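You operate a simulated robot arm through the tools that you are given. There is no shell and no other tool. Be economical: measure what you need, move in short steps, check, and stop when the job is done.

The job below is to be done with a simulated robot arm. You get a single attempt, and the scene is never put back.

## Task
Open the sink drawer one, put the roll of bags on the top of the washer counter away inside, then shut the one. Then open the small table drawer, fetch the cup that says "milk" from the top of the washer counter and set it inside and shut the drawer again. Then put the large bowl on the top of the packing bench away on the steel bench. Then take the paper bag that says "1" from the top of the packing bench and leave it on the near end of the long table. Then pull the fridge door one open. Do these in the order given. Set down upright: paper bag.

The check looks at the end state, three seconds after you hand in, the way a careful person would. Anything else that was tipped, shoved, dropped, spilled or broken makes it a failure.

## Robot
A 6-joint arm with a two-finger gripper on a trunk, on a base that drives. Base frame: it is fixed to the floor where the robot stands at the start and does not move with it; the origin is under the middle of the robot, x ahead of it, y to its left, z up; the surface under the hand at the start is at about z = 900. Readings come in mm, degrees, newtons and seconds.
It reaches about 1298 mm from its shoulder. Its first joint turns from -149.0 to 149.0 degrees. Places, roughly: cup [750, -750, 1000]; drawer [400, 2700, 800]; drw [1000, -200, 700]; fridge door one [-4200, 900, 400]; large bowl (20x20x9 cm) [-100, 3800, 900]; near end of the long table [-2100, 3300, 900]; paper bag [-750, 4250, 1000]; roll of bags (5x15x6 cm) [400, -700, 900]; sink drawer one [900, -100, 800]; small table drawer [300, 2700, 800]; steel bench [-3500, -500, 900]. Payload 1.57 kg.
The tool frame sits at the grasp point between the pads (the TCP): z along the fingers, y along the line on which they close. The tips reach 21 mm beyond it. The gripper opens to 70 mm. The gripper's body begins 50 mm behind the TCP.
Orientation is that of the tool frame in the base frame, as a unit quaternion [x, y, z, w]. With the fingers straight down and closing along the base's y, the tool's x points along the base's -x, its y along +y and its z along -z.

## Interface
- The arm moves only by the tool drive_tool. Its arguments are lists of equal length, an entry for each row: "translation": the shift along the base's x, y, z in units of 20 mm (1.0 is 20 mm), a list of three; "delta_rot": the turn, a rotation vector about the base's x, y, z in units of 4 degrees (1.0 is 4 degrees), a list of three; "grip": the gripper command, from -1 (shut) to 1 (fully open), values between in proportion. In form: {"translation": [[tx, ty, tz], ...], "delta_rot": [[rx, ry, rz], ...], "grip": [grip, ...]}. A call has 1 to 20 rows; each row shifts and turns the commanded pose from where the row before left it. A call with a number of a shift or a turn outside -1 to 1 is refused whole. Rows are played at 5 a second. More than 50 mm and 8.6 degrees between two rows, or a gripper value outside its range, and nothing of the call is played. Where a pose cannot be reached the arm comes as near as it can. A force on the tool above 40 N (or 10 N above the force at the start of the call, whichever is more), or a blocked arm, ends the call early, and 0.2 s more pass. The fingers move at their own pace and stop on an object; they squeeze with about 30 N. The grip force told is the motor's: it shows also when the fingers shut on nothing. Time passes only in rows, and 0.2 s behind the last, so rows that do not move let the fingers close. The reply holds the time, the measured pose of the TCP, the force on the tool along the base axes, the opening and the grip force, in the units named above and with some noise, with the torque about the TCP (base axes, N m) and any sound that the robot's microphone picked up, and new pictures: "views" is both (left out), scene, wrist or none.
- Cameras (640 x 400 px; columns grow to the right, rows downward): "scene" is now at [9.3, 113.2, 1819.7]; the picture's right is [-0.71, -0.70, 0.00], its down [-0.57, 0.58, -0.59] and it looks along [0.41, -0.42, -0.81] (base axes); focal length 249 px, centre (320, 200). "wrist" rides on the gripper at [79, 4, -81] in the tool frame; the picture's right is [-0.05, 1.00, 0.00], its down [-0.67, -0.04, -0.74] and it looks along [-0.74, -0.04, 0.67] (tool axes); focal length 256 px, centre (320, 200). There is no depth. A picture from a camera that has moved, and an enlarged one, comes with that camera's place and axes in the base frame and with its lens.
- move_column(by): slides the trunk up (or, below 0, down) by that many mm; the arm and the scene camera ride with it, the base frame stays. It gives what a move gives, with no picture.
- steer(legs): drives the robot by 1 to 6 legs, each [ahead, turn to the left] in mm and degrees, along the robot's own axes; the way and the turn of a leg run together, so that a leg with both is an arc; at most 1500 mm and 180 degrees a leg. The arm and the cameras ride along, it lands a little off, and it stops where it bumps. It gives what a move gives, and a new picture of the scene camera.
- turn_head(pan, tilt): turns the head with the scene camera to pan (to the left, within 155 degrees either way) and tilt (down, from -29 to 69), counted from straight ahead of the robot. It gives what a move gives, and a new picture of the scene camera.
- close_up(camera, box): a new picture of the part [left, top, right, bottom] of that camera's present view, enlarged. It takes no simulated time.
- hand_in(): hands the job in; it is judged then, once.

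Go step by step. Nothing tells you exact positions but the pictures and the camera data: compare them with the known pose of the tool, close in by small moves and look again before you grip or let go. The budget is 196 turns and 260 pictures, counting those below and the enlarged ones. Unless the task says otherwise, let go and move clear before handing in, and close with one line.

The tools are called after "Emit:" by a JSON object that holds its "fn" and its "kwargs". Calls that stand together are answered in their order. drive_tool: Moves the arm, as the interface text tells. Its arguments: {"type":"object","properties":{"translation":{"type":"array"},"delta_rot":{"type":"array"},"grip":{"type":"array"},"views":{"type":"string","enum":["both","scene","wrist","none"]}},"required":["translation","delta_rot","grip"]} The other tools are called the same way: move_column (by) slides the trunk up or down; steer (legs) drives the base; turn_head (pan, tilt) turns the head that bears the scene camera; close_up (camera, box) takes an enlarged picture of a part of a camera's view; hand_in () hands the job in.

At the start:

```text
time: 0.0
tcp_pos: [780.1, -23.8, 1165.6]
orientation: [0.0, 1.0, -0.001, 0.0]
contact_force: [0.4, -0.7, 0.7]
torque: [-0.01, -0.02, 0.0]
gripper_width: 70.0
finger_force: 0.1
trunk travel left (down, up): [-847.0, 123.0]
robot x, y, heading: [-2.3, -0.9, -0.2]
head pan, tilt: [-45.3, 54.0]
```

scene: 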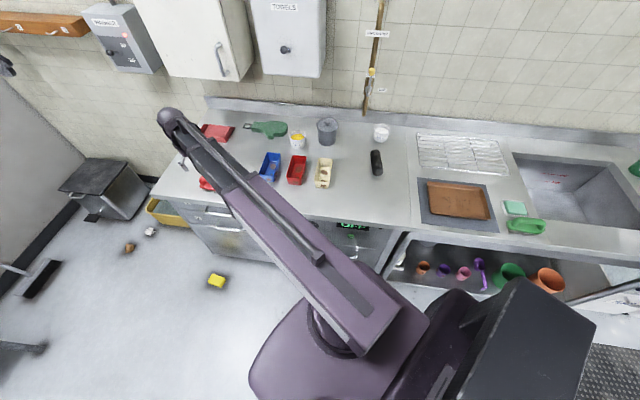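
wrist: 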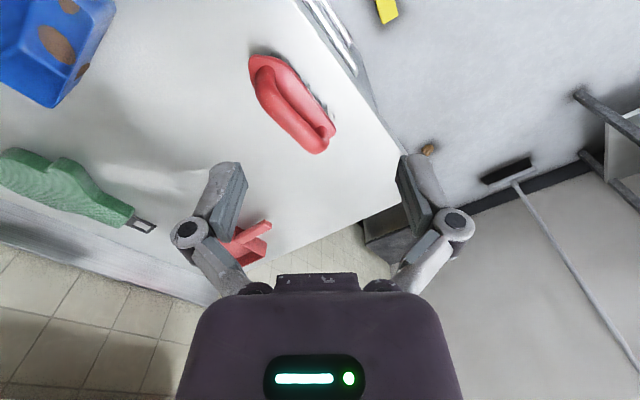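

I see a washer counter running diagonally in front of me, with the black roll near (400,-700) and drawers at its left end. I'll enlarge the picture to read labels.

Emit:
{"fn": "close_up", "kwargs": {"camera": "scene", "box": [240, 90, 440, 215]}}

Emit:
{"fn": "close_up", "kwargs": {"camera": "scene", "box": [130, 160, 330, 285]}}

```text
3.20 times, centred on (340, 152) of scene
camera zoom: at [9.3, 113.2, 1819.7], right [-0.71, -0.7, 0.0], down [-0.57, 0.58, -0.59], along [0.41, -0.42, -0.81], focal length 798 px, centre (256, 352)
```

zoom: 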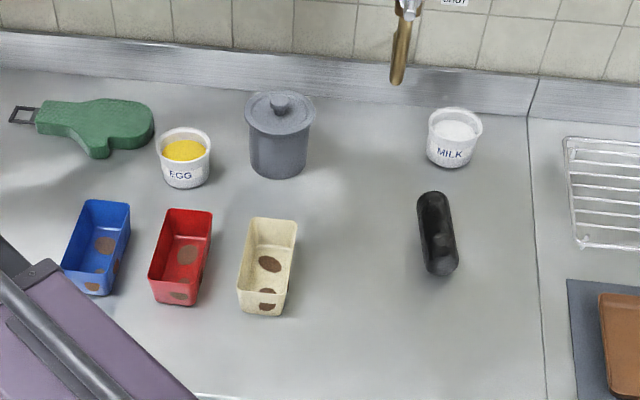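

```text
3.20 times, centred on (230, 222) of scene
camera zoom: at [9.3, 113.2, 1819.7], right [-0.71, -0.7, 0.0], down [-0.57, 0.58, -0.59], along [0.41, -0.42, -0.81], focal length 798 px, centre (608, 128)
```

zoom: 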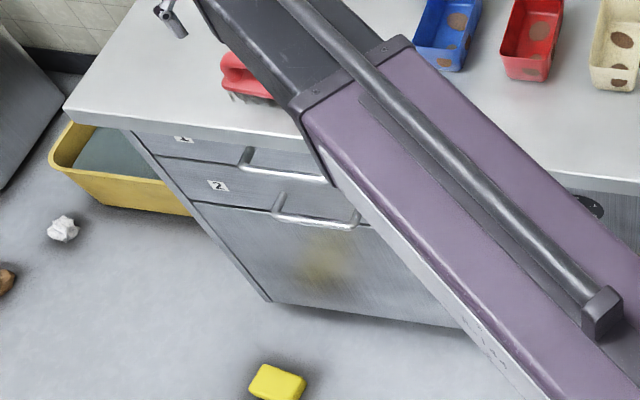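

Labels read: MILK cup near (534,-906), black roll near (415,-710), drawer "1" handle near (787,-10,840). The counter is turned about 36° from my axes, so I first turn the gripper to face the drawer.

Emit:
{"fn": "drive_tool", "kwargs": {"translation": [[0, 0, 0], [0, 0, 0], [0, 0, 0], [0, 0, 0], [0, 0, 0], [0, 0, 0], [0, 0, 0], [0, 0, 0], [0, 0, 0], [-0.4, 0.7, -0.4], [-0.4, 0.7, -0.4], [-0.4, 0.7, -0.4], [-0.4, 0.7, -0.4], [-0.4, 0.7, -0.4], [-0.4, 0.7, -0.4], [-0.4, 0.7, -0.4], [-0.4, 0.7, -0.4], [-0.4, 0.7, -0.4], [-0.4, 0.7, -0.4], [-0.4, 0.7, -0.4]], "delta_rot": [[0, 0, 1], [0, 0, 1], [0, 0, 1], [0, 0, 1], [0, 0, 1], [0, 0, 1], [0, 0, 1], [0, 0, 1], [0, 0, 1], [-1, -0.725, 0], [-1, -0.725, 0], [-1, -0.725, 0], [-1, -0.725, 0], [-1, -0.725, 0], [-1, -0.725, 0], [-1, -0.725, 0], [-1, -0.725, 0], [-1, -0.725, 0], [-1, -0.725, 0], [-1, -0.725, 0]], "grip": [1, 1, 1, 1, 1, 1, 1, 1, 1, 1, 1, 1, 1, 1, 1, 1, 1, 1, 1, 1], "views": "both"}}

```text
time: 4.2
tcp_pos: [691.3, 130.1, 1243.8]
orientation: [-0.275, 0.846, -0.435, 0.14]
contact_force: [0.3, -0.2, 0.5]
torque: [0.04, -0.01, 0.0]
gripper_width: 70.0
finger_force: 0.1
out of reach, approached as far as the arm can: row 10, 11, 12, 13, 14, 15, 16, 17, 18, 19, 20
trunk travel left (down, up): [-847.0, 123.0]
robot x, y, heading: [-0.6, -4.0, -0.2]
head pan, tilt: [-45.3, 54.0]
camera scene: at [8.9, 113.7, 1819.7], right [-0.71, -0.7, 0.0], down [-0.57, 0.57, -0.59], along [0.41, -0.42, -0.81], focal length 249 px, centre (320, 200)
camera wrist: at [586.4, 138.4, 1286.3], right [-0.3, 0.5, -0.81], down [0.2, 0.87, 0.46], along [0.93, -0.02, -0.36], focal length 256 px, centre (320, 200)
```

scene: 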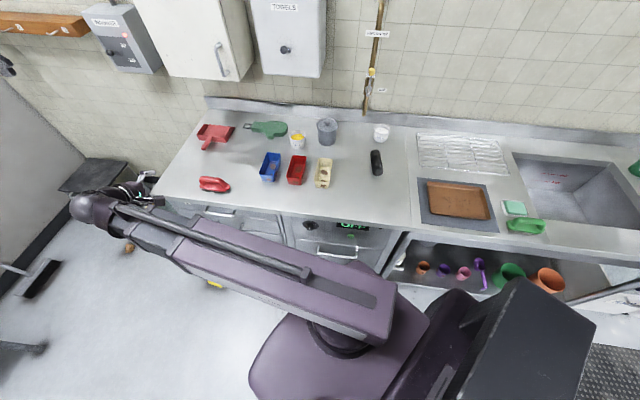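
wrist: 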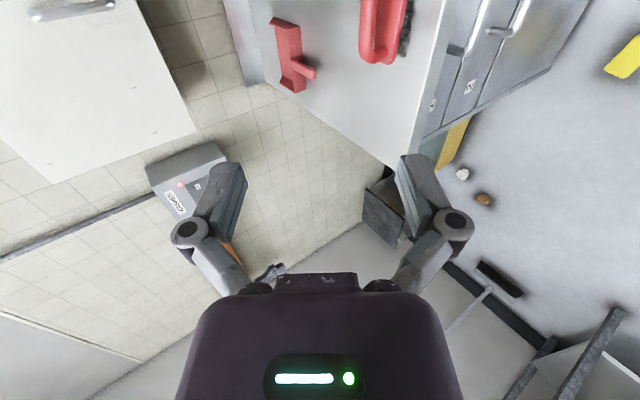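

The pose was out of reach with the trunk this high, and the TCP is about 190 mm clear of the counter front. I'll lower the trunk, which brings the arm down with it.

Emit:
{"fn": "move_column", "kwargs": {"by": -300}}

Emit:
{"fn": "drive_tool", "kwargs": {"translation": [[0, 0, 0], [0, 0, 0], [0, 0, 0]], "delta_rot": [[-1, -0.725, 0], [-1, -0.725, 0], [-1, -0.725, 0]], "grip": [1, 1, 1]}}

```text
time: 7.2
tcp_pos: [690.7, 129.9, 943.0]
orientation: [-0.275, 0.846, -0.434, 0.14]
contact_force: [0.1, -0.5, 0.2]
torque: [0.01, 0.03, 0.02]
gripper_width: 70.1
finger_force: 0.0
trunk travel left (down, up): [-547.0, 423.0]
robot x, y, heading: [-3.1, -2.8, 0.1]
head pan, tilt: [-45.3, 54.0]
```

```text
time: 8.0
tcp_pos: [691.3, 129.2, 985.0]
orientation: [-0.255, 0.783, -0.539, 0.174]
contact_force: [-0.3, 0.4, 0.2]
torque: [-0.02, 0.0, 0.03]
gripper_width: 70.1
finger_force: 0.1
out of reach, approached as far as the arm can: row 1, 2, 3
trunk travel left (down, up): [-547.0, 423.0]
robot x, y, heading: [4.3, -3.6, -0.1]
head pan, tilt: [-45.3, 54.0]
camera scene: at [9.3, 113.3, 1519.7], right [-0.71, -0.7, 0.0], down [-0.57, 0.57, -0.59], along [0.41, -0.42, -0.81], focal length 249 px, centre (320, 200)
camera wrist: at [581.5, 145.6, 1009.4], right [-0.17, 0.32, -0.93], down [0.14, 0.94, 0.3], along [0.98, -0.08, -0.2], focal length 256 px, centre (320, 200)
```

scene: 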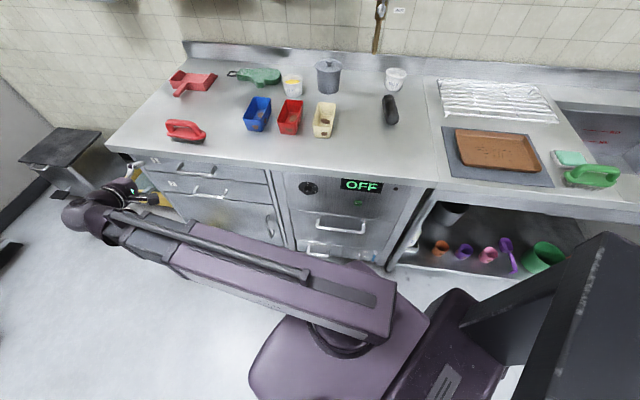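
wrist: 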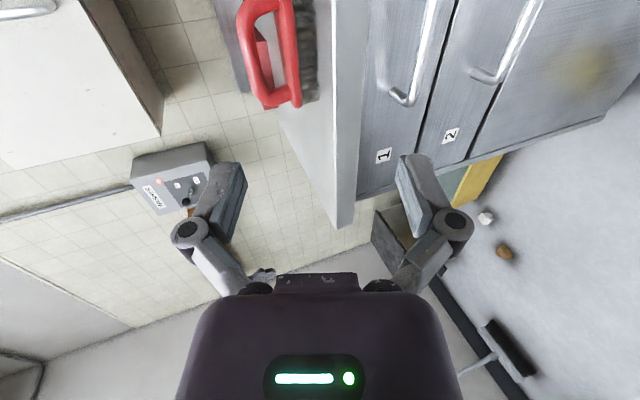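

The arm still lies too high for a level gripper. I'll lower the trunk further and enlarge the view of the drawer handles.

Emit:
{"fn": "close_up", "kwargs": {"camera": "scene", "box": [100, 120, 300, 245]}}

Emit:
{"fn": "move_column", "kwargs": {"by": -200}}

Emit:
{"fn": "drive_tool", "kwargs": {"translation": [[0, 0, 0.7], [0, 0, 0.7], [0, 0, 0.7]], "delta_rot": [[0, 0, 0], [0, 0, 0], [0, 0, 0]], "grip": [1, 1, 1], "views": "wrist"}}

```text
3.20 times, centred on (200, 182) of scene
camera zoom: at [9.3, 113.3, 1519.7], right [-0.71, -0.7, 0.0], down [-0.57, 0.57, -0.59], along [0.41, -0.42, -0.81], focal length 798 px, centre (704, 256)
```

zoom: 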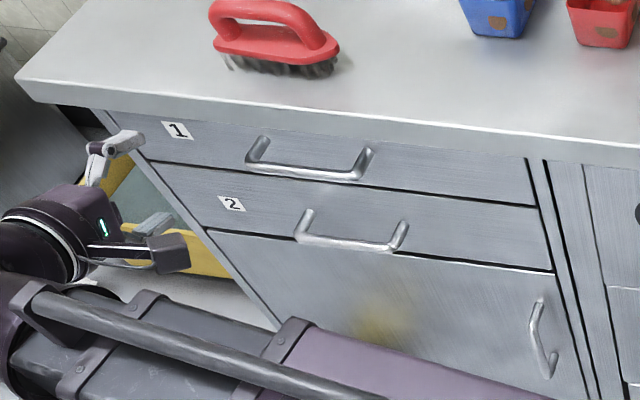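

```text
time: 10.2
tcp_pos: [690.7, 129.7, 785.8]
orientation: [-0.256, 0.783, -0.539, 0.174]
contact_force: [-0.3, -0.6, -0.4]
torque: [0.02, -0.01, -0.01]
gripper_width: 70.2
finger_force: 0.0
trunk travel left (down, up): [-347.0, 623.0]
robot x, y, heading: [-0.6, -3.8, 0.1]
head pan, tilt: [-45.3, 54.0]
```

```text
time: 11.0
tcp_pos: [691.6, 128.9, 785.1]
orientation: [-0.256, 0.784, -0.538, 0.174]
contact_force: [-0.7, 0.3, -0.7]
torque: [0.0, 0.04, 0.01]
gripper_width: 70.0
finger_force: 0.1
out of reach, approached as far as the arm can: row 1, 2, 3
trunk travel left (down, up): [-347.0, 623.0]
robot x, y, heading: [3.0, -3.5, 0.1]
head pan, tilt: [-45.3, 54.0]
camera wrist: at [581.6, 145.6, 809.3], right [-0.17, 0.32, -0.93], down [0.14, 0.94, 0.3], along [0.98, -0.08, -0.2], focal length 256 px, centre (320, 200)
```

wrist: 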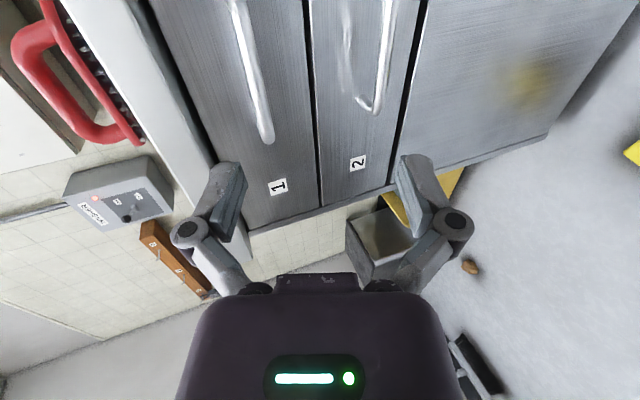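

The two wrist views put the left end of handle 1 near (910,11,782), a bit under the counter edge. I'll level the gripper fully and look again.

Emit:
{"fn": "drive_tool", "kwargs": {"translation": [[0, 0, 0.9], [0, 0, 0.9], [0, 0, 0.9], [0, 0, 0.9], [0, 0, 0.9], [0, 0, 0.9], [0, 0, 0.9], [0, 0, 0.9], [0, 0, 0.9], [0, 0, 0.9]], "delta_rot": [[-1, -0.725, 0], [-1, -0.725, 0], [-1, -0.725, 0], [-1, -0.725, 0], [0, 0, 0], [0, 0, 0], [0, 0, 0], [0, 0, 0], [0, 0, 0], [0, 0, 0]], "grip": [1, 1, 1, 1, 1, 1, 1, 1, 1, 1], "views": "wrist"}}

```text
time: 13.2
tcp_pos: [691.2, 130.2, 848.3]
orientation: [-0.221, 0.679, -0.667, 0.215]
contact_force: [-0.2, -0.2, -0.4]
torque: [-0.04, -0.02, -0.02]
gripper_width: 70.1
finger_force: 0.1
out of reach, approached as far as the arm can: row 2, 4, 5, 6, 7, 8, 9, 10
trunk travel left (down, up): [-347.0, 623.0]
robot x, y, heading: [3.4, -6.2, 0.3]
head pan, tilt: [-45.3, 54.0]
camera wrist: at [578.7, 149.1, 844.5], right [0.03, 0.05, -1.0], down [0.1, 0.99, 0.05], along [0.99, -0.1, 0.03], focal length 256 px, centre (320, 200)
```

wrist: 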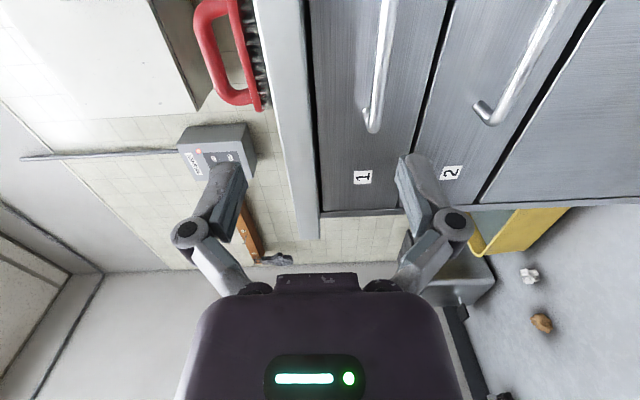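

Handle estimate confirmed at about z 782. I'll lower the trunk 120 mm so that height is in range, then move to a point 100 mm in front of the handle.

Emit:
{"fn": "move_column", "kwargs": {"by": -120}}

Emit:
{"fn": "drive_tool", "kwargs": {"translation": [[0, 0, 0.98], [0, 0, 0.98], [0, 0, 0.98], [0, 0, 0.98], [0, 0, 0.98], [0.9, -0.66, 0], [0.9, -0.66, 0], [0.9, -0.66, 0], [0.9, -0.66, 0], [0.9, -0.66, 0], [0.9, -0.66, 0]], "delta_rot": [[0, 0, 0], [0, 0, 0], [0, 0, 0], [0, 0, 0], [0, 0, 0], [0, 0, 0], [0, 0, 0], [0, 0, 0], [0, 0, 0], [0, 0, 0], [0, 0, 0]], "grip": [1, 1, 1, 1, 1, 1, 1, 1, 1, 1, 1]}}

```text
time: 14.7
tcp_pos: [690.6, 129.6, 727.5]
orientation: [-0.22, 0.679, -0.666, 0.215]
contact_force: [0.6, -0.2, -0.6]
torque: [-0.04, -0.03, -0.01]
gripper_width: 70.1
finger_force: 0.0
trunk travel left (down, up): [-227.0, 743.0]
robot x, y, heading: [2.0, -5.5, 0.3]
head pan, tilt: [-45.3, 54.0]
```

```text
time: 17.1
tcp_pos: [800.9, 53.1, 727.9]
orientation: [-0.22, 0.679, -0.666, 0.215]
contact_force: [0.6, -0.3, 0.0]
torque: [0.0, 0.02, 0.01]
gripper_width: 69.5
finger_force: 0.1
out of reach, approached as far as the arm can: row 1, 2, 3, 4, 5
trunk travel left (down, up): [-227.0, 743.0]
robot x, y, heading: [2.9, -1.4, 0.1]
head pan, tilt: [-45.3, 54.0]
camera scene: at [9.2, 113.3, 1199.7], right [-0.71, -0.7, 0.0], down [-0.57, 0.57, -0.59], along [0.41, -0.42, -0.81], focal length 249 px, centre (320, 200)
camera wrist: at [687.5, 70.7, 724.7], right [0.03, 0.05, -1.0], down [0.1, 0.99, 0.05], along [0.99, -0.1, 0.03], focal length 256 px, centre (320, 200)
```

scene: 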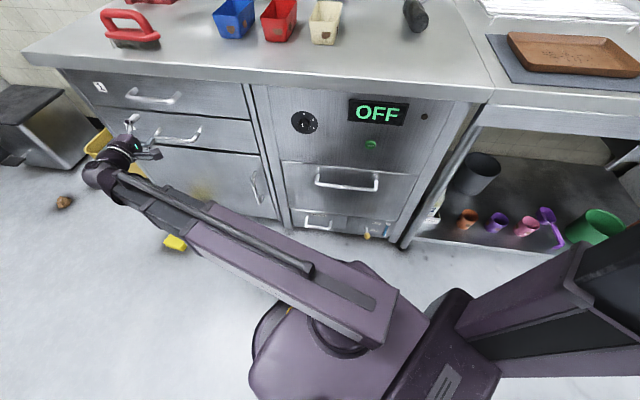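
wrist: 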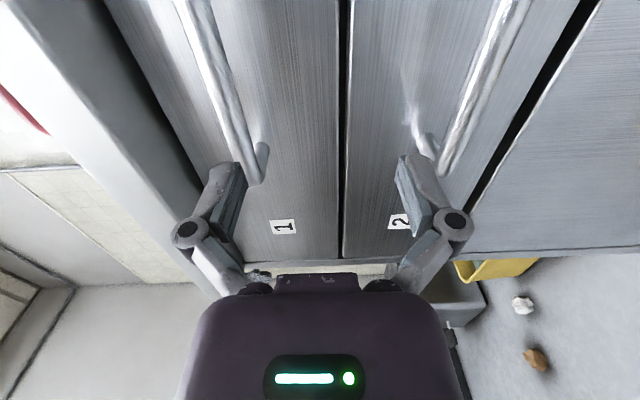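

Handle 1 sits where predicted, 54 mm above the gripper line. I'll rise to it.

Emit:
{"fn": "drive_tool", "kwargs": {"translation": [[0, 0, 0.9], [0, 0, 0.9], [0, 0, 0.9]], "delta_rot": [[0, 0, 0], [0, 0, 0], [0, 0, 0]], "grip": [1, 1, 1], "views": "wrist"}}

```text
time: 17.9
tcp_pos: [799.3, 51.1, 728.4]
orientation: [-0.221, 0.679, -0.666, 0.215]
contact_force: [-0.4, 0.7, 0.9]
torque: [-0.04, 0.0, 0.05]
gripper_width: 70.2
finger_force: 0.1
out of reach, approached as far as the arm can: row 1, 2, 3
trunk travel left (down, up): [-227.0, 743.0]
robot x, y, heading: [-0.4, -6.9, 0.0]
head pan, tilt: [-45.3, 54.0]
camera wrist: at [687.3, 71.0, 724.6], right [0.03, 0.05, -1.0], down [0.1, 0.99, 0.05], along [0.99, -0.1, 0.03], focal length 256 px, centre (320, 200)
```

wrist: 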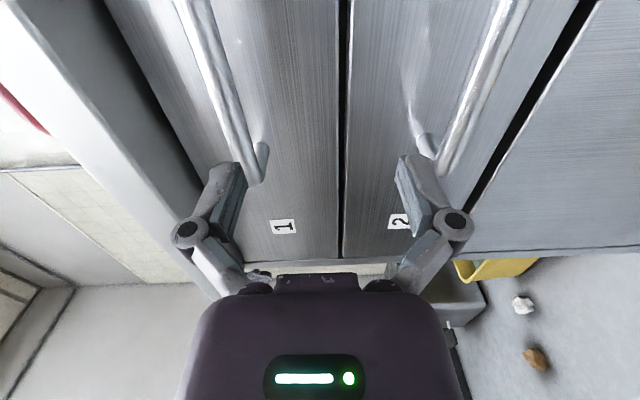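

Up-moves are limited in this pose, but the trunk can lift the arm; I'll use the column for the 54 mm.

Emit:
{"fn": "move_column", "kwargs": {"by": 54}}

Emit:
{"fn": "drive_tool", "kwargs": {"translation": [[0.59, -0.81, 0], [0.59, -0.81, 0]], "delta_rot": [[0, 0, 0], [0, 0, 0]], "grip": [1, 1], "views": "wrist"}}

```text
time: 18.8
tcp_pos: [798.9, 52.5, 783.0]
orientation: [-0.221, 0.679, -0.666, 0.215]
contact_force: [-0.5, -0.5, 1.2]
torque: [0.05, 0.0, -0.01]
gripper_width: 69.9
finger_force: 0.1
trunk travel left (down, up): [-281.0, 689.0]
robot x, y, heading: [1.2, -4.6, -0.1]
head pan, tilt: [-45.3, 54.0]
```

```text
time: 19.4
tcp_pos: [824.4, 18.9, 782.7]
orientation: [-0.221, 0.679, -0.667, 0.215]
contact_force: [-0.4, 0.6, -0.6]
torque: [-0.01, 0.05, -0.03]
gripper_width: 70.0
finger_force: 0.1
trunk travel left (down, up): [-281.0, 689.0]
robot x, y, heading: [4.2, -1.1, -0.1]
head pan, tilt: [-45.3, 54.0]
camera wrist: at [711.8, 37.4, 778.5], right [0.03, 0.05, -1.0], down [0.1, 0.99, 0.05], along [0.99, -0.1, 0.03], focal length 256 px, centre (320, 200)
```

wrist: 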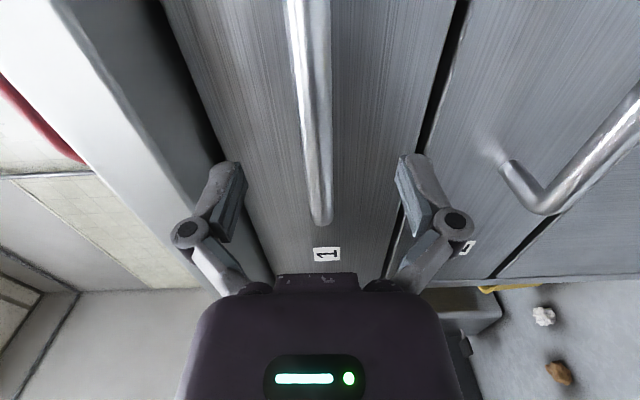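

The bar lies right between the fingers, about 45 mm ahead. I'll advance 42 mm and close on it.

Emit:
{"fn": "drive_tool", "kwargs": {"translation": [[0.41, -0.57, 0], [0.41, -0.57, 0], [0.41, -0.57, 0], [0, 0, 0], [0, 0, 0], [0, 0, 0], [0, 0, 0]], "delta_rot": [[0, 0, 0], [0, 0, 0], [0, 0, 0], [0, 0, 0], [0, 0, 0], [0, 0, 0], [0, 0, 0]], "grip": [1, 1, 1, -1, -1, -1, -1], "views": "wrist"}}

```text
time: 21.0
tcp_pos: [847.9, -15.2, 783.0]
orientation: [-0.222, 0.679, -0.666, 0.216]
contact_force: [6.7, -1.8, 9.7]
torque: [0.13, 0.02, -0.13]
gripper_width: 15.0
finger_force: 31.9
trunk travel left (down, up): [-281.0, 689.0]
robot x, y, heading: [-1.0, -4.5, 0.1]
head pan, tilt: [-45.3, 54.0]
camera wrist: at [735.2, 3.3, 779.0], right [0.03, 0.05, -1.0], down [0.1, 0.99, 0.05], along [0.99, -0.1, 0.03], focal length 256 px, centre (320, 200)
```

wrist: 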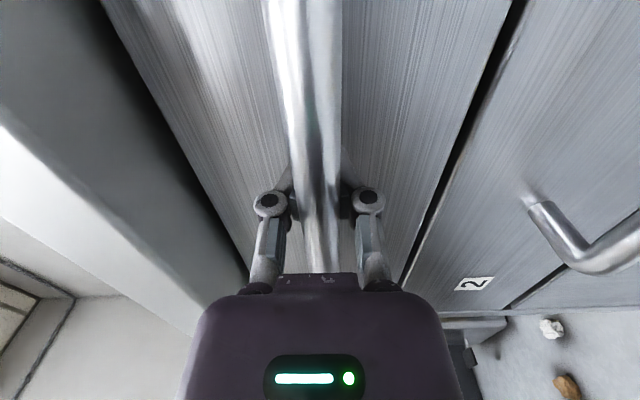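

Gripped the bar (15 mm). Now I'll pull the drawer out along (-0.586, 0.81).

Emit:
{"fn": "drive_tool", "kwargs": {"translation": [[-0.44, 0.61, 0], [-0.44, 0.61, 0], [-0.44, 0.61, 0], [-0.44, 0.61, 0], [-0.44, 0.61, 0], [-0.44, 0.61, 0], [-0.44, 0.61, 0], [-0.44, 0.61, 0], [-0.44, 0.61, 0], [-0.44, 0.61, 0]], "delta_rot": [[0, 0, 0], [0, 0, 0], [0, 0, 0], [0, 0, 0], [0, 0, 0], [0, 0, 0], [0, 0, 0], [0, 0, 0], [0, 0, 0], [0, 0, 0]], "grip": [-1, -1, -1, -1, -1, -1, -1, -1, -1, -1], "views": "scene"}}

```text
time: 23.2
tcp_pos: [760.4, 107.2, 782.7]
orientation: [-0.221, 0.679, -0.666, 0.215]
contact_force: [-1.3, 0.8, 3.0]
torque: [0.05, 0.04, 0.01]
gripper_width: 5.7
finger_force: 31.1
trunk travel left (down, up): [-281.0, 689.0]
robot x, y, heading: [-1.5, -6.2, 0.0]
head pan, tilt: [-45.3, 54.0]
camera scene: at [9.0, 113.2, 1253.7], right [-0.71, -0.7, 0.0], down [-0.57, 0.58, -0.59], along [0.41, -0.42, -0.81], focal length 249 px, centre (320, 200)
```

scene: 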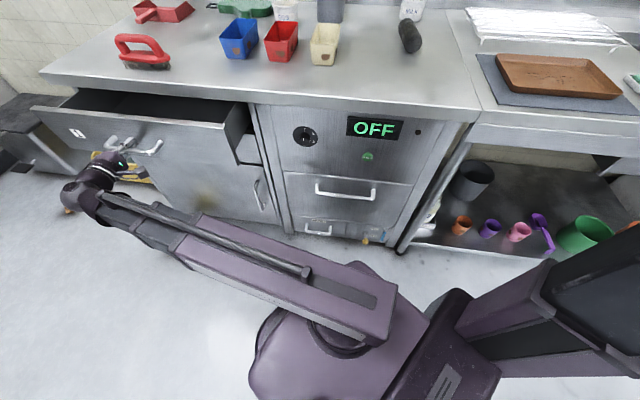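

The drawer is partly open, but the grip width has dropped, so the bar may have slipped. Checking with the wrist camera.

Emit:
{"fn": "drive_tool", "kwargs": {"translation": [[0, 0, 0]], "delta_rot": [[0, 0, 0]], "grip": [-1], "views": "wrist"}}

Emit:
{"fn": "close_up", "kwargs": {"camera": "scene", "box": [20, 70, 300, 245]}}

```text
time: 23.6
tcp_pos: [762.0, 107.4, 782.5]
orientation: [-0.221, 0.679, -0.666, 0.216]
contact_force: [0.3, 2.3, 2.9]
torque: [0.07, 0.04, -0.03]
gripper_width: 5.8
finger_force: 31.5
trunk travel left (down, up): [-281.0, 689.0]
robot x, y, heading: [5.1, -1.7, -0.2]
head pan, tilt: [-45.3, 54.0]
camera wrist: at [648.7, 125.9, 778.8], right [0.03, 0.05, -1.0], down [0.1, 0.99, 0.05], along [0.99, -0.1, 0.03], focal length 256 px, centre (320, 200)
```

wrist: 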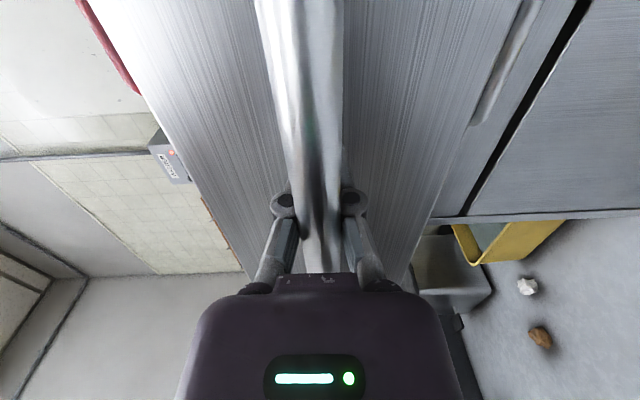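

```text
2.29 times, centred on (160, 158) of scene
camera zoom: at [9.0, 113.3, 1253.7], right [-0.71, -0.7, 0.0], down [-0.57, 0.57, -0.59], along [0.41, -0.42, -0.81], focal length 570 px, centre (686, 297)
```

zoom: 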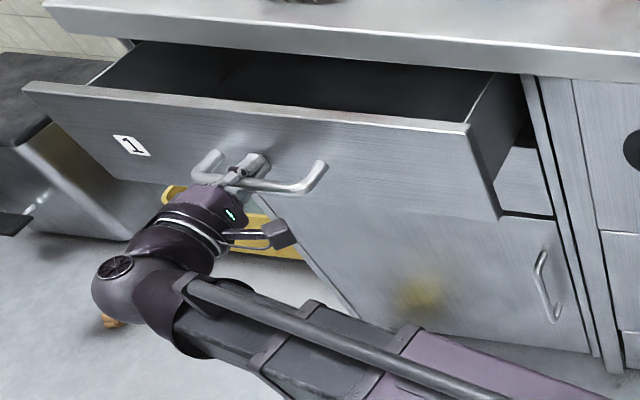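

The fingers are hooked behind the bar, which works for pulling. Pull further by 150 mm.

Emit:
{"fn": "drive_tool", "kwargs": {"translation": [[-0.44, 0.61, 0], [-0.44, 0.61, 0], [-0.44, 0.61, 0], [-0.44, 0.61, 0], [-0.44, 0.61, 0], [-0.44, 0.61, 0], [-0.44, 0.61, 0], [-0.44, 0.61, 0], [-0.44, 0.61, 0], [-0.44, 0.61, 0]], "delta_rot": [[0, 0, 0], [0, 0, 0], [0, 0, 0], [0, 0, 0], [0, 0, 0], [0, 0, 0], [0, 0, 0], [0, 0, 0], [0, 0, 0], [0, 0, 0]], "grip": [-1, -1, -1, -1, -1, -1, -1, -1, -1, -1], "views": "scene"}}

```text
time: 25.8
tcp_pos: [670.0, 229.6, 781.6]
orientation: [-0.221, 0.679, -0.666, 0.215]
contact_force: [13.4, 10.7, 14.1]
torque: [0.22, 0.18, -0.36]
gripper_width: 5.9
finger_force: 30.9
trunk travel left (down, up): [-281.0, 689.0]
robot x, y, heading: [4.2, -0.4, -0.0]
head pan, tilt: [-45.3, 54.0]
camera scene: at [9.3, 113.6, 1253.7], right [-0.71, -0.7, 0.0], down [-0.57, 0.57, -0.59], along [0.41, -0.42, -0.81], focal length 249 px, centre (320, 200)
```

scene: 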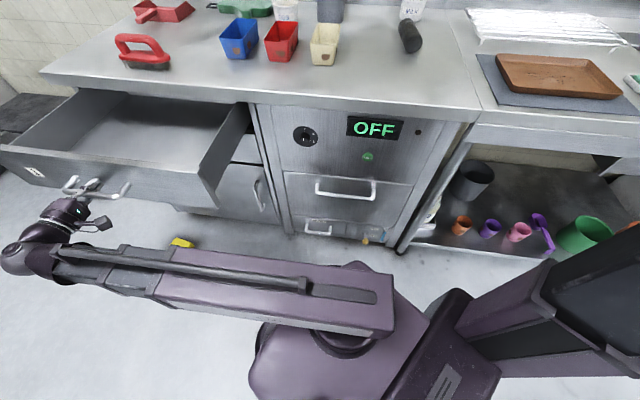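

The drawer is about 300 mm open and empty. I'll release, back away, and raise the trunk.

Emit:
{"fn": "drive_tool", "kwargs": {"translation": [[0, 0, 0], [0, 0, 0], [0, 0, 0], [-0.5, 0.7, 0], [-0.5, 0.7, 0], [-0.5, 0.7, 0], [-0.5, 0.7, 0], [-0.5, 0.7, 0]], "delta_rot": [[0, 0, 0], [0, 0, 0], [0, 0, 0], [0, 0, 0], [0, 0, 0], [0, 0, 0], [0, 0, 0], [0, 0, 0]], "grip": [1, 1, 1, 1, 1, 1, 1, 1], "views": "none"}}

Emit:
{"fn": "move_column", "kwargs": {"by": 450}}

Emit:
{"fn": "drive_tool", "kwargs": {"translation": [[0, 0, 0], [0, 0, 0], [0, 0, 0], [0, 0, 0], [0, 0, 0], [0, 0, 0], [0, 0, 0], [0, 0, 0], [0, 0, 0], [0, 0, 0], [0, 0, 0], [0, 0, 0], [0, 0, 0], [0, 0, 0], [0, 0, 0], [0, 0, 0], [0, 0, 0], [0, 0, 0]], "delta_rot": [[1, 0.725, 0], [1, 0.725, 0], [1, 0.725, 0], [1, 0.725, 0], [1, 0.725, 0], [1, 0.725, 0], [1, 0.725, 0], [1, 0.725, 0], [1, 0.725, 0], [1, 0.725, 0], [1, 0.725, 0], [1, 0.725, 0], [1, 0.725, 0], [1, 0.725, 0], [1, 0.725, 0], [1, 0.725, 0], [1, 0.725, 0], [1, 0.725, 0]], "grip": [1, 1, 1, 1, 1, 1, 1, 1, 1, 1, 1, 1, 1, 1, 1, 1, 1, 1]}}

```text
time: 27.6
tcp_pos: [622.1, 300.0, 782.6]
orientation: [-0.221, 0.679, -0.666, 0.216]
contact_force: [0.2, 0.5, 0.0]
torque: [0.0, 0.0, 0.01]
gripper_width: 69.9
finger_force: 0.2
trunk travel left (down, up): [-281.0, 689.0]
robot x, y, heading: [0.1, -3.9, -0.1]
head pan, tilt: [-45.3, 54.0]
```

```text
refused: 450 is not a number from -400 to 400
```

```text
time: 31.4
tcp_pos: [620.9, 300.3, 599.4]
orientation: [-0.31, 0.951, 0.001, 0.0]
contact_force: [0.9, 0.2, 0.1]
torque: [0.01, -0.01, -0.03]
gripper_width: 69.9
finger_force: 0.1
out of reach, approached as far as the arm can: row 1, 2, 3, 4, 5, 6, 7, 8, 9, 10, 11, 12, 13, 14, 15, 16
trunk travel left (down, up): [-281.0, 689.0]
robot x, y, heading: [0.6, -5.9, -0.0]
head pan, tilt: [-45.3, 54.0]
camera scene: at [9.2, 113.4, 1253.7], right [-0.71, -0.7, 0.0], down [-0.57, 0.57, -0.59], along [0.41, -0.42, -0.81], focal length 249 px, centre (320, 200)
camera wrist: at [554.3, 256.3, 679.7], right [-0.54, 0.84, 0.0], down [0.56, 0.36, 0.74], along [0.62, 0.41, -0.67], focal length 256 px, centre (320, 200)
```

scene: 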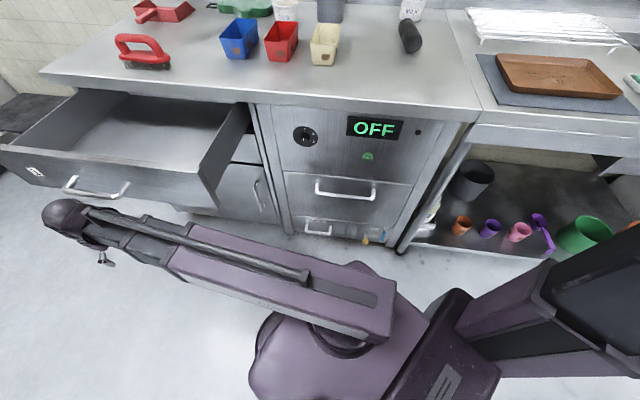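
wrist: 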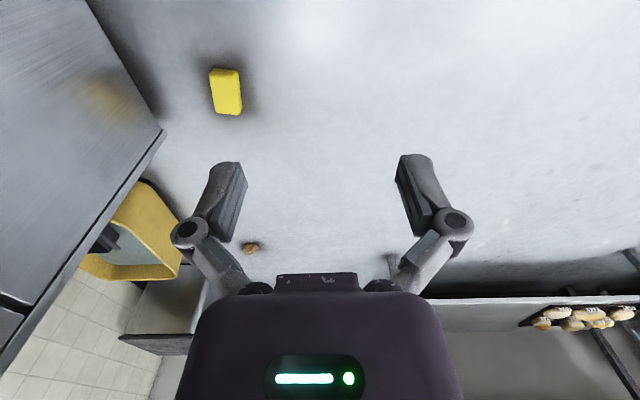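

This arm's wrist height evidently only changes with the column, so I'll use the trunk for z. Raise by 500 mm, then swing over to the roll, turning the gripper 90° to close across it.

Emit:
{"fn": "move_column", "kwargs": {"by": 400}}

Emit:
{"fn": "move_column", "kwargs": {"by": 100}}

Emit:
{"fn": "drive_tool", "kwargs": {"translation": [[-0.2, -1, 0], [-0.2, -1, 0], [-0.2, -1, 0], [-0.2, -1, 0], [-0.2, -1, 0], [-0.2, -1, 0], [-0.2, -1, 0], [-0.2, -1, 0], [-0.2, -1, 0], [-0.2, -1, 0], [-0.2, -1, 0], [-0.2, -1, 0], [-0.2, -1, 0], [-0.2, -1, 0], [-0.2, -1, 0], [-0.2, -1, 0], [-0.2, -1, 0], [-0.2, -1, 0], [-0.2, -1, 0], [-0.2, -1, 0]], "delta_rot": [[0, 0, -0.45], [0, 0, -0.45], [0, 0, -0.45], [0, 0, -0.45], [0, 0, -0.45], [0, 0, -0.45], [0, 0, -0.45], [0, 0, -0.45], [0, 0, -0.45], [0, 0, -0.45], [0, 0, -0.45], [0, 0, -0.45], [0, 0, -0.45], [0, 0, -0.45], [0, 0, -0.45], [0, 0, -0.45], [0, 0, -0.45], [0, 0, -0.45], [0, 0, -0.45], [0, 0, -0.45]], "grip": [1, 1, 1, 1, 1, 1, 1, 1, 1, 1, 1, 1, 1, 1, 1, 1, 1, 1, 1, 1], "views": "none"}}

Emit:
{"fn": "drive_tool", "kwargs": {"translation": [[-0.2, -1, 0], [-0.2, -1, 0], [-0.2, -1, 0], [-0.2, -1, 0], [-0.2, -1, 0], [-0.2, -1, 0], [-0.2, -1, 0], [-0.2, -1, 0], [-0.2, -1, 0], [-0.2, -1, 0], [-0.2, -1, 0], [-0.2, -1, 0], [-0.2, -1, 0], [-0.2, -1, 0], [-0.2, -1, 0], [-0.2, -1, 0], [-0.2, -1, 0], [-0.2, -1, 0], [-0.2, -1, 0], [-0.2, -1, 0]], "delta_rot": [[0, 0, -0.45], [0, 0, -0.45], [0, 0, -0.45], [0, 0, -0.45], [0, 0, -0.45], [0, 0, -0.45], [0, 0, -0.45], [0, 0, -0.45], [0, 0, -0.45], [0, 0, -0.45], [0, 0, -0.45], [0, 0, -0.45], [0, 0, -0.45], [0, 0, -0.45], [0, 0, -0.45], [0, 0, -0.45], [0, 0, -0.45], [0, 0, -0.45], [0, 0, -0.45], [0, 0, -0.45]], "grip": [1, 1, 1, 1, 1, 1, 1, 1, 1, 1, 1, 1, 1, 1, 1, 1, 1, 1, 1, 1]}}

```text
time: 35.2
tcp_pos: [621.4, 299.4, 999.0]
orientation: [-0.308, 0.951, 0.0, 0.001]
contact_force: [0.2, 0.0, 0.4]
torque: [0.01, -0.02, -0.01]
gripper_width: 70.1
finger_force: 0.1
trunk travel left (down, up): [-681.0, 289.0]
robot x, y, heading: [2.2, -7.6, -0.2]
head pan, tilt: [-45.3, 54.0]
```

```text
time: 36.6
tcp_pos: [620.9, 300.7, 1100.0]
orientation: [-0.31, 0.951, 0.0, 0.0]
contact_force: [0.4, -0.4, -0.3]
torque: [0.01, 0.0, 0.0]
gripper_width: 70.2
finger_force: 0.0
trunk travel left (down, up): [-781.0, 189.0]
robot x, y, heading: [4.5, -0.6, 0.4]
head pan, tilt: [-45.3, 54.0]
```

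```text
time: 40.8
tcp_pos: [540.2, -101.9, 1099.4]
orientation: [0.0, 1.0, -0.001, 0.0]
contact_force: [0.7, -0.3, -0.5]
torque: [0.02, -0.03, -0.05]
gripper_width: 69.7
finger_force: 0.1
trunk travel left (down, up): [-781.0, 189.0]
robot x, y, heading: [3.0, -6.4, -0.1]
head pan, tilt: [-45.3, 54.0]
```

```text
time: 45.0
tcp_pos: [461.0, -499.4, 1099.1]
orientation: [0.309, 0.951, 0.0, 0.0]
contact_force: [-0.1, 0.3, 0.4]
torque: [-0.01, 0.01, -0.02]
gripper_width: 70.1
finger_force: 0.1
trunk travel left (down, up): [-781.0, 189.0]
robot x, y, heading: [2.6, -2.9, 0.1]
head pan, tilt: [-45.3, 54.0]
camera scene: at [9.1, 112.8, 1753.8], right [-0.71, -0.7, 0.0], down [-0.57, 0.58, -0.59], along [0.41, -0.42, -0.81], focal length 249 px, centre (320, 200)
camera wrist: at [399.1, -450.3, 1179.6], right [0.63, 0.78, 0.0], down [0.52, -0.42, 0.74], along [0.58, -0.47, -0.67], focal length 256 px, centre (320, 200)
```

scene: 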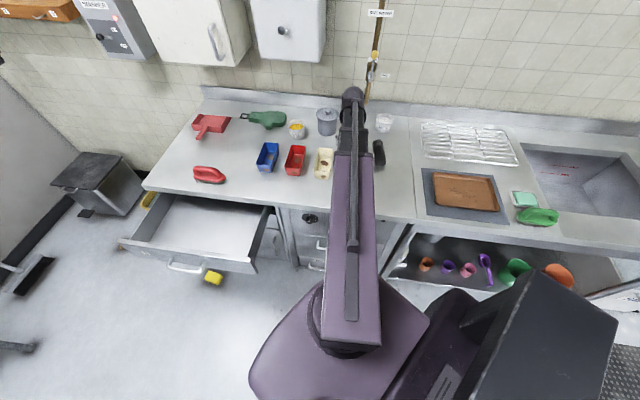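
wrist: 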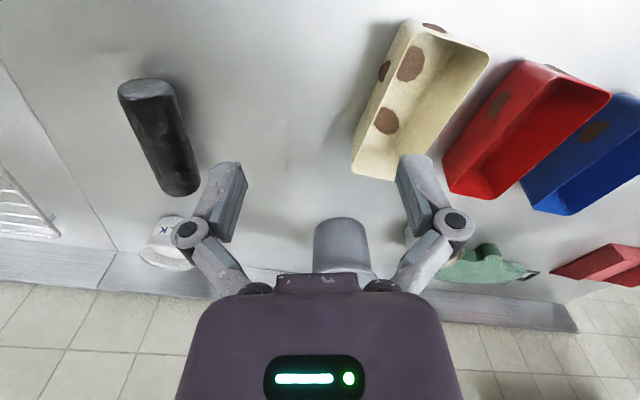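

The roll's centre works out near (427,-710), axis about -50°. Moving over it.

Emit:
{"fn": "drive_tool", "kwargs": {"translation": [[-0.155, -0.96, 0], [-0.155, -0.96, 0], [-0.155, -0.96, 0], [-0.155, -0.96, 0], [-0.155, -0.96, 0], [-0.155, -0.96, 0], [-0.155, -0.96, 0], [-0.155, -0.96, 0], [-0.155, -0.96, 0], [-0.155, -0.96, 0], [-0.155, -0.96, 0]], "delta_rot": [[0, 0, -0.32], [0, 0, -0.32], [0, 0, -0.32], [0, 0, -0.32], [0, 0, -0.32], [0, 0, -0.32], [0, 0, -0.32], [0, 0, -0.32], [0, 0, -0.32], [0, 0, -0.32], [0, 0, -0.32]], "grip": [1, 1, 1, 1, 1, 1, 1, 1, 1, 1, 1], "views": "wrist"}}

Emit:
{"fn": "move_column", "kwargs": {"by": -90}}

Emit:
{"fn": "drive_tool", "kwargs": {"translation": [[0, 0, 0]], "delta_rot": [[0, 0, 0]], "grip": [1], "views": "wrist"}}

```text
time: 47.4
tcp_pos: [427.4, -710.7, 1099.1]
orientation: [0.423, 0.906, 0.0, -0.001]
contact_force: [-1.3, 0.4, 0.2]
torque: [0.03, -0.03, -0.02]
gripper_width: 70.1
finger_force: 0.1
trunk travel left (down, up): [-781.0, 189.0]
robot x, y, heading: [1.5, -4.5, 0.1]
head pan, tilt: [-45.3, 54.0]
camera wrist: at [379.1, -647.3, 1179.5], right [0.8, 0.6, 0.0], down [0.4, -0.53, 0.74], along [0.45, -0.6, -0.67], focal length 256 px, centre (320, 200)
```

wrist: 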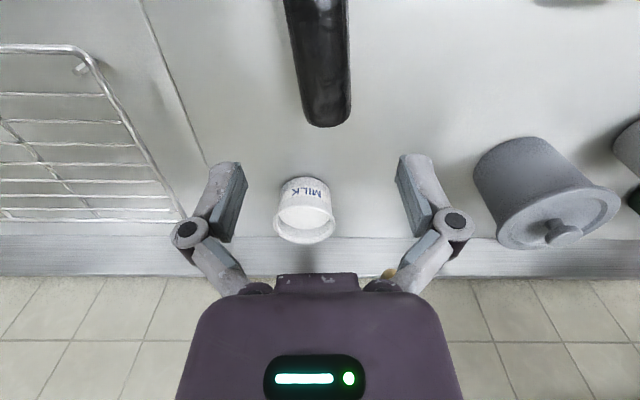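

```text
time: 48.6
tcp_pos: [426.9, -710.1, 1009.1]
orientation: [0.423, 0.906, 0.0, 0.001]
contact_force: [-0.3, -0.3, -1.1]
torque: [-0.01, 0.02, 0.02]
gripper_width: 70.0
finger_force: 0.0
trunk travel left (down, up): [-691.0, 279.0]
robot x, y, heading: [1.4, -6.2, 0.1]
head pan, tilt: [-45.3, 54.0]
```

```text
time: 49.0
tcp_pos: [426.1, -710.5, 1010.1]
orientation: [0.423, 0.906, 0.0, 0.0]
contact_force: [-0.2, -0.8, 0.3]
torque: [0.0, 0.01, -0.02]
gripper_width: 70.2
finger_force: 0.1
trunk travel left (down, up): [-691.0, 279.0]
robot x, y, heading: [1.0, -6.3, -0.1]
head pan, tilt: [-45.3, 54.0]
camera wrist: at [378.9, -646.8, 1089.8], right [0.8, 0.6, 0.0], down [0.4, -0.53, 0.74], along [0.45, -0.6, -0.67], focal length 256 px, centre (320, 200)
```

wrist: 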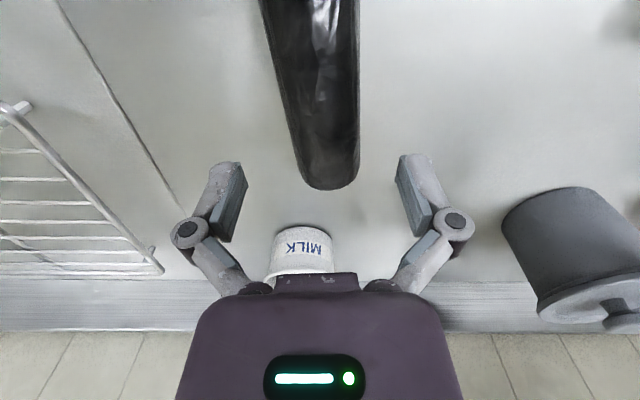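

Small correction: shift (+8,-9) and yaw +4°, then descend halfway and check.

Emit:
{"fn": "drive_tool", "kwargs": {"translation": [[0.4, -0.45, 0]], "delta_rot": [[0, 0, 1]], "grip": [1], "views": "none"}}

Emit:
{"fn": "move_column", "kwargs": {"by": -38}}

Emit:
{"fn": "drive_tool", "kwargs": {"translation": [[0, 0, 0]], "delta_rot": [[0, 0, 0]], "grip": [1], "views": "wrist"}}

```text
time: 49.4
tcp_pos: [434.6, -720.0, 1010.2]
orientation: [0.391, 0.92, 0.0, 0.0]
contact_force: [0.4, -0.1, 0.1]
torque: [-0.02, 0.04, -0.02]
gripper_width: 69.8
finger_force: 0.2
trunk travel left (down, up): [-691.0, 279.0]
robot x, y, heading: [0.5, -3.8, -0.2]
head pan, tilt: [-45.3, 54.0]
```

```text
time: 50.2
tcp_pos: [434.7, -719.3, 972.3]
orientation: [0.392, 0.92, 0.0, 0.0]
contact_force: [-0.4, -0.6, 0.5]
torque: [0.03, 0.04, 0.01]
gripper_width: 70.2
finger_force: 0.0
trunk travel left (down, up): [-653.0, 317.0]
robot x, y, heading: [-1.8, -3.7, 0.1]
head pan, tilt: [-45.3, 54.0]
```

```text
time: 50.6
tcp_pos: [434.9, -719.6, 972.3]
orientation: [0.391, 0.92, 0.0, -0.001]
contact_force: [0.2, 0.8, 0.1]
torque: [-0.02, 0.04, 0.02]
gripper_width: 70.2
finger_force: 0.0
trunk travel left (down, up): [-653.0, 317.0]
robot x, y, heading: [1.6, -1.4, 0.1]
head pan, tilt: [-45.3, 54.0]
camera wrist: at [382.4, -659.3, 1051.7], right [0.76, 0.65, 0.0], down [0.44, -0.5, 0.74], along [0.49, -0.56, -0.67], focal length 256 px, centre (320, 200)
```

wrist: 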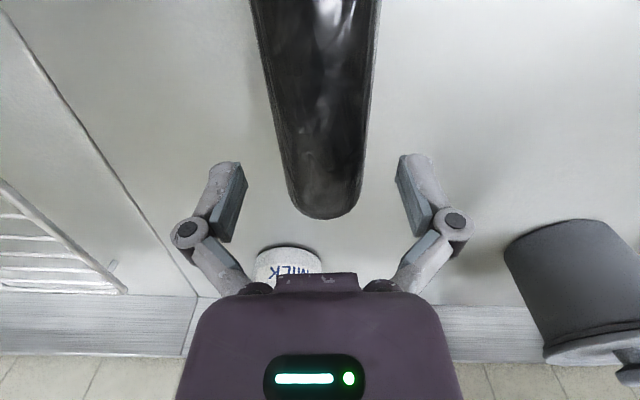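

Well centred. Descend to z≈930 and close.

Emit:
{"fn": "move_column", "kwargs": {"by": -41}}

Emit:
{"fn": "drive_tool", "kwargs": {"translation": [[0, 0, 0], [0, 0, 0], [0, 0, 0], [0, 0, 0]], "delta_rot": [[0, 0, 0], [0, 0, 0], [0, 0, 0], [0, 0, 0]], "grip": [-1, -1, -1, -1], "views": "none"}}

Emit:
{"fn": "move_column", "kwargs": {"by": 170}}

Emit:
{"fn": "drive_tool", "kwargs": {"translation": [[0, 0, 0]], "delta_rot": [[0, 0, 0]], "grip": [-1]}}

```text
time: 51.5
tcp_pos: [434.6, -719.3, 931.0]
orientation: [0.391, 0.92, 0.0, -0.001]
contact_force: [-0.4, 0.8, 0.0]
torque: [0.01, 0.01, -0.04]
gripper_width: 70.0
finger_force: 0.2
trunk travel left (down, up): [-612.0, 358.0]
robot x, y, heading: [1.2, 1.1, 0.0]
head pan, tilt: [-45.3, 54.0]
```

```text
time: 52.5
tcp_pos: [434.3, -718.7, 931.6]
orientation: [0.39, 0.921, 0.0, 0.001]
contact_force: [-0.3, 0.0, 4.4]
torque: [0.11, 0.05, -0.08]
gripper_width: 47.8
finger_force: 30.1
trunk travel left (down, up): [-612.0, 358.0]
robot x, y, heading: [-1.1, -6.2, -0.1]
head pan, tilt: [-45.3, 54.0]
```

```text
time: 54.4
tcp_pos: [434.1, -719.8, 1100.4]
orientation: [0.39, 0.921, 0.001, 0.0]
contact_force: [-0.2, 0.0, -2.9]
torque: [0.0, -0.02, -0.02]
gripper_width: 47.8
finger_force: 29.6
trunk travel left (down, up): [-782.0, 188.0]
robot x, y, heading: [2.4, -1.0, -0.0]
head pan, tilt: [-45.3, 54.0]
```

```text
time: 54.8
tcp_pos: [435.0, -719.4, 1100.8]
orientation: [0.391, 0.92, 0.001, 0.0]
contact_force: [-0.2, -0.5, -2.7]
torque: [-0.02, -0.03, 0.01]
gripper_width: 47.4
finger_force: 30.1
trunk travel left (down, up): [-782.0, 188.0]
robot x, y, heading: [3.2, -4.7, -0.1]
head pan, tilt: [-45.3, 54.0]
camera scene: at [9.3, 112.9, 1754.7], right [-0.71, -0.7, 0.0], down [-0.57, 0.58, -0.59], along [0.41, -0.42, -0.81], focal length 249 px, centre (320, 200)
camera wrist: at [382.5, -659.5, 1180.5], right [0.76, 0.65, 0.0], down [0.44, -0.5, 0.74], along [0.49, -0.56, -0.67], focal length 256 px, centre (320, 200)
```

scene: 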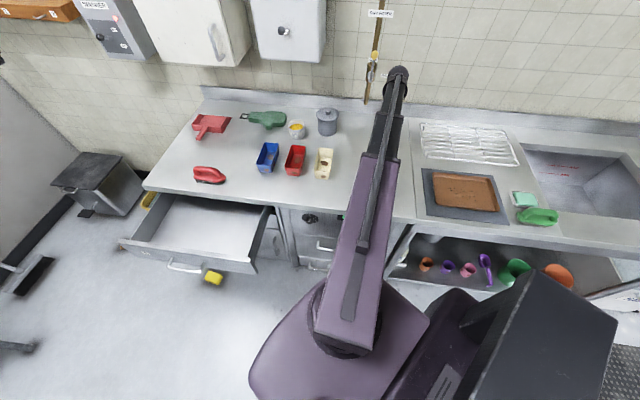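
wrist: 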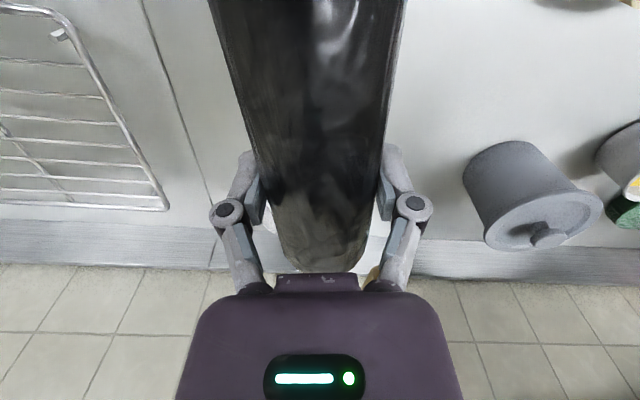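

Roll held. The open drawer's free area is centred near (742,74); I'll carry the roll there, turning it to lie along the counter direction.

Emit:
{"fn": "drive_tool", "kwargs": {"translation": [[0.384, 0.993, 0], [0.384, 0.993, 0], [0.384, 0.993, 0], [0.384, 0.993, 0], [0.384, 0.993, 0], [0.384, 0.993, 0], [0.384, 0.993, 0], [0.384, 0.993, 0], [0.384, 0.993, 0], [0.384, 0.993, 0], [0.384, 0.993, 0], [0.384, 0.993, 0], [0.384, 0.993, 0], [0.384, 0.993, 0], [0.384, 0.993, 0], [0.384, 0.993, 0], [0.384, 0.993, 0], [0.384, 0.993, 0], [0.384, 0.993, 0], [0.384, 0.993, 0]], "delta_rot": [[0, 0, 0.51], [0, 0, 0.51], [0, 0, 0.51], [0, 0, 0.51], [0, 0, 0.51], [0, 0, 0.51], [0, 0, 0.51], [0, 0, 0.51], [0, 0, 0.51], [0, 0, 0.51], [0, 0, 0.51], [0, 0, 0.51], [0, 0, 0.51], [0, 0, 0.51], [0, 0, 0.51], [0, 0, 0.51], [0, 0, 0.51], [0, 0, 0.51], [0, 0, 0.51], [0, 0, 0.51]], "grip": [-1, -1, -1, -1, -1, -1, -1, -1, -1, -1, -1, -1, -1, -1, -1, -1, -1, -1, -1, -1], "views": "none"}}

Emit:
{"fn": "drive_tool", "kwargs": {"translation": [[0.384, 0.993, 0], [0.384, 0.993, 0], [0.384, 0.993, 0], [0.384, 0.993, 0], [0.384, 0.993, 0], [0.384, 0.993, 0], [0.384, 0.993, 0], [0.384, 0.993, 0], [0.384, 0.993, 0], [0.384, 0.993, 0], [0.384, 0.993, 0], [0.384, 0.993, 0], [0.384, 0.993, 0], [0.384, 0.993, 0], [0.384, 0.993, 0], [0.384, 0.993, 0], [0.384, 0.993, 0], [0.384, 0.993, 0], [0.384, 0.993, 0], [0.384, 0.993, 0]], "delta_rot": [[0, 0, 0.51], [0, 0, 0.51], [0, 0, 0.51], [0, 0, 0.51], [0, 0, 0.51], [0, 0, 0.51], [0, 0, 0.51], [0, 0, 0.51], [0, 0, 0.51], [0, 0, 0.51], [0, 0, 0.51], [0, 0, 0.51], [0, 0, 0.51], [0, 0, 0.51], [0, 0, 0.51], [0, 0, 0.51], [0, 0, 0.51], [0, 0, 0.51], [0, 0, 0.51], [0, 0, 0.51]], "grip": [-1, -1, -1, -1, -1, -1, -1, -1, -1, -1, -1, -1, -1, -1, -1, -1, -1, -1, -1, -1]}}

```text
time: 59.0
tcp_pos: [588.8, -320.5, 1100.9]
orientation: [0.045, 0.999, 0.0, 0.0]
contact_force: [0.0, 0.5, -2.6]
torque: [0.04, 0.01, -0.02]
gripper_width: 47.8
finger_force: 30.3
trunk travel left (down, up): [-782.0, 188.0]
robot x, y, heading: [3.3, -2.2, 0.1]
head pan, tilt: [-45.3, 54.0]
```

```text
time: 63.2
tcp_pos: [742.0, 78.6, 1100.4]
orientation: [-0.305, 0.952, 0.0, 0.0]
contact_force: [0.5, 0.5, -1.7]
torque: [0.01, -0.04, 0.02]
gripper_width: 47.4
finger_force: 29.7
trunk travel left (down, up): [-782.0, 188.0]
robot x, y, heading: [1.0, -5.8, 0.2]
head pan, tilt: [-45.3, 54.0]
camera scene: at [9.8, 113.7, 1754.7], right [-0.71, -0.7, 0.0], down [-0.57, 0.57, -0.59], along [0.41, -0.42, -0.81], focal length 249 px, centre (320, 200)
camera wrist: at [675.8, 35.6, 1180.5], right [-0.54, 0.84, 0.0], down [0.56, 0.36, 0.74], along [0.63, 0.4, -0.67], focal length 256 px, centre (320, 200)
```

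scene: 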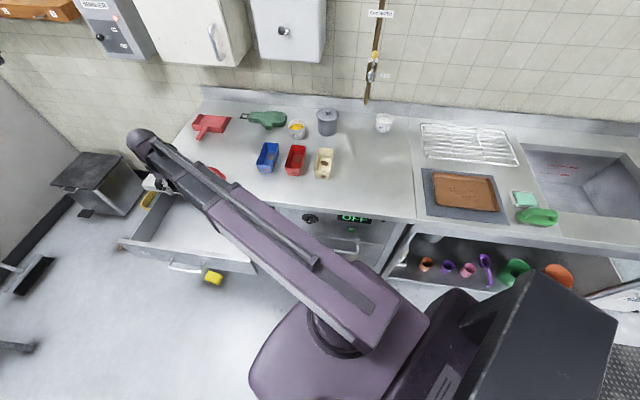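
wrist: 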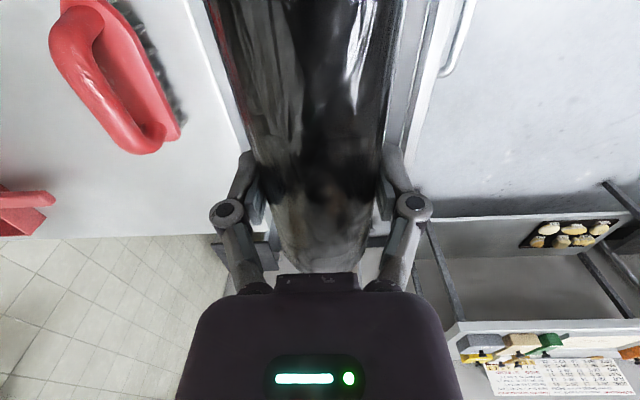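

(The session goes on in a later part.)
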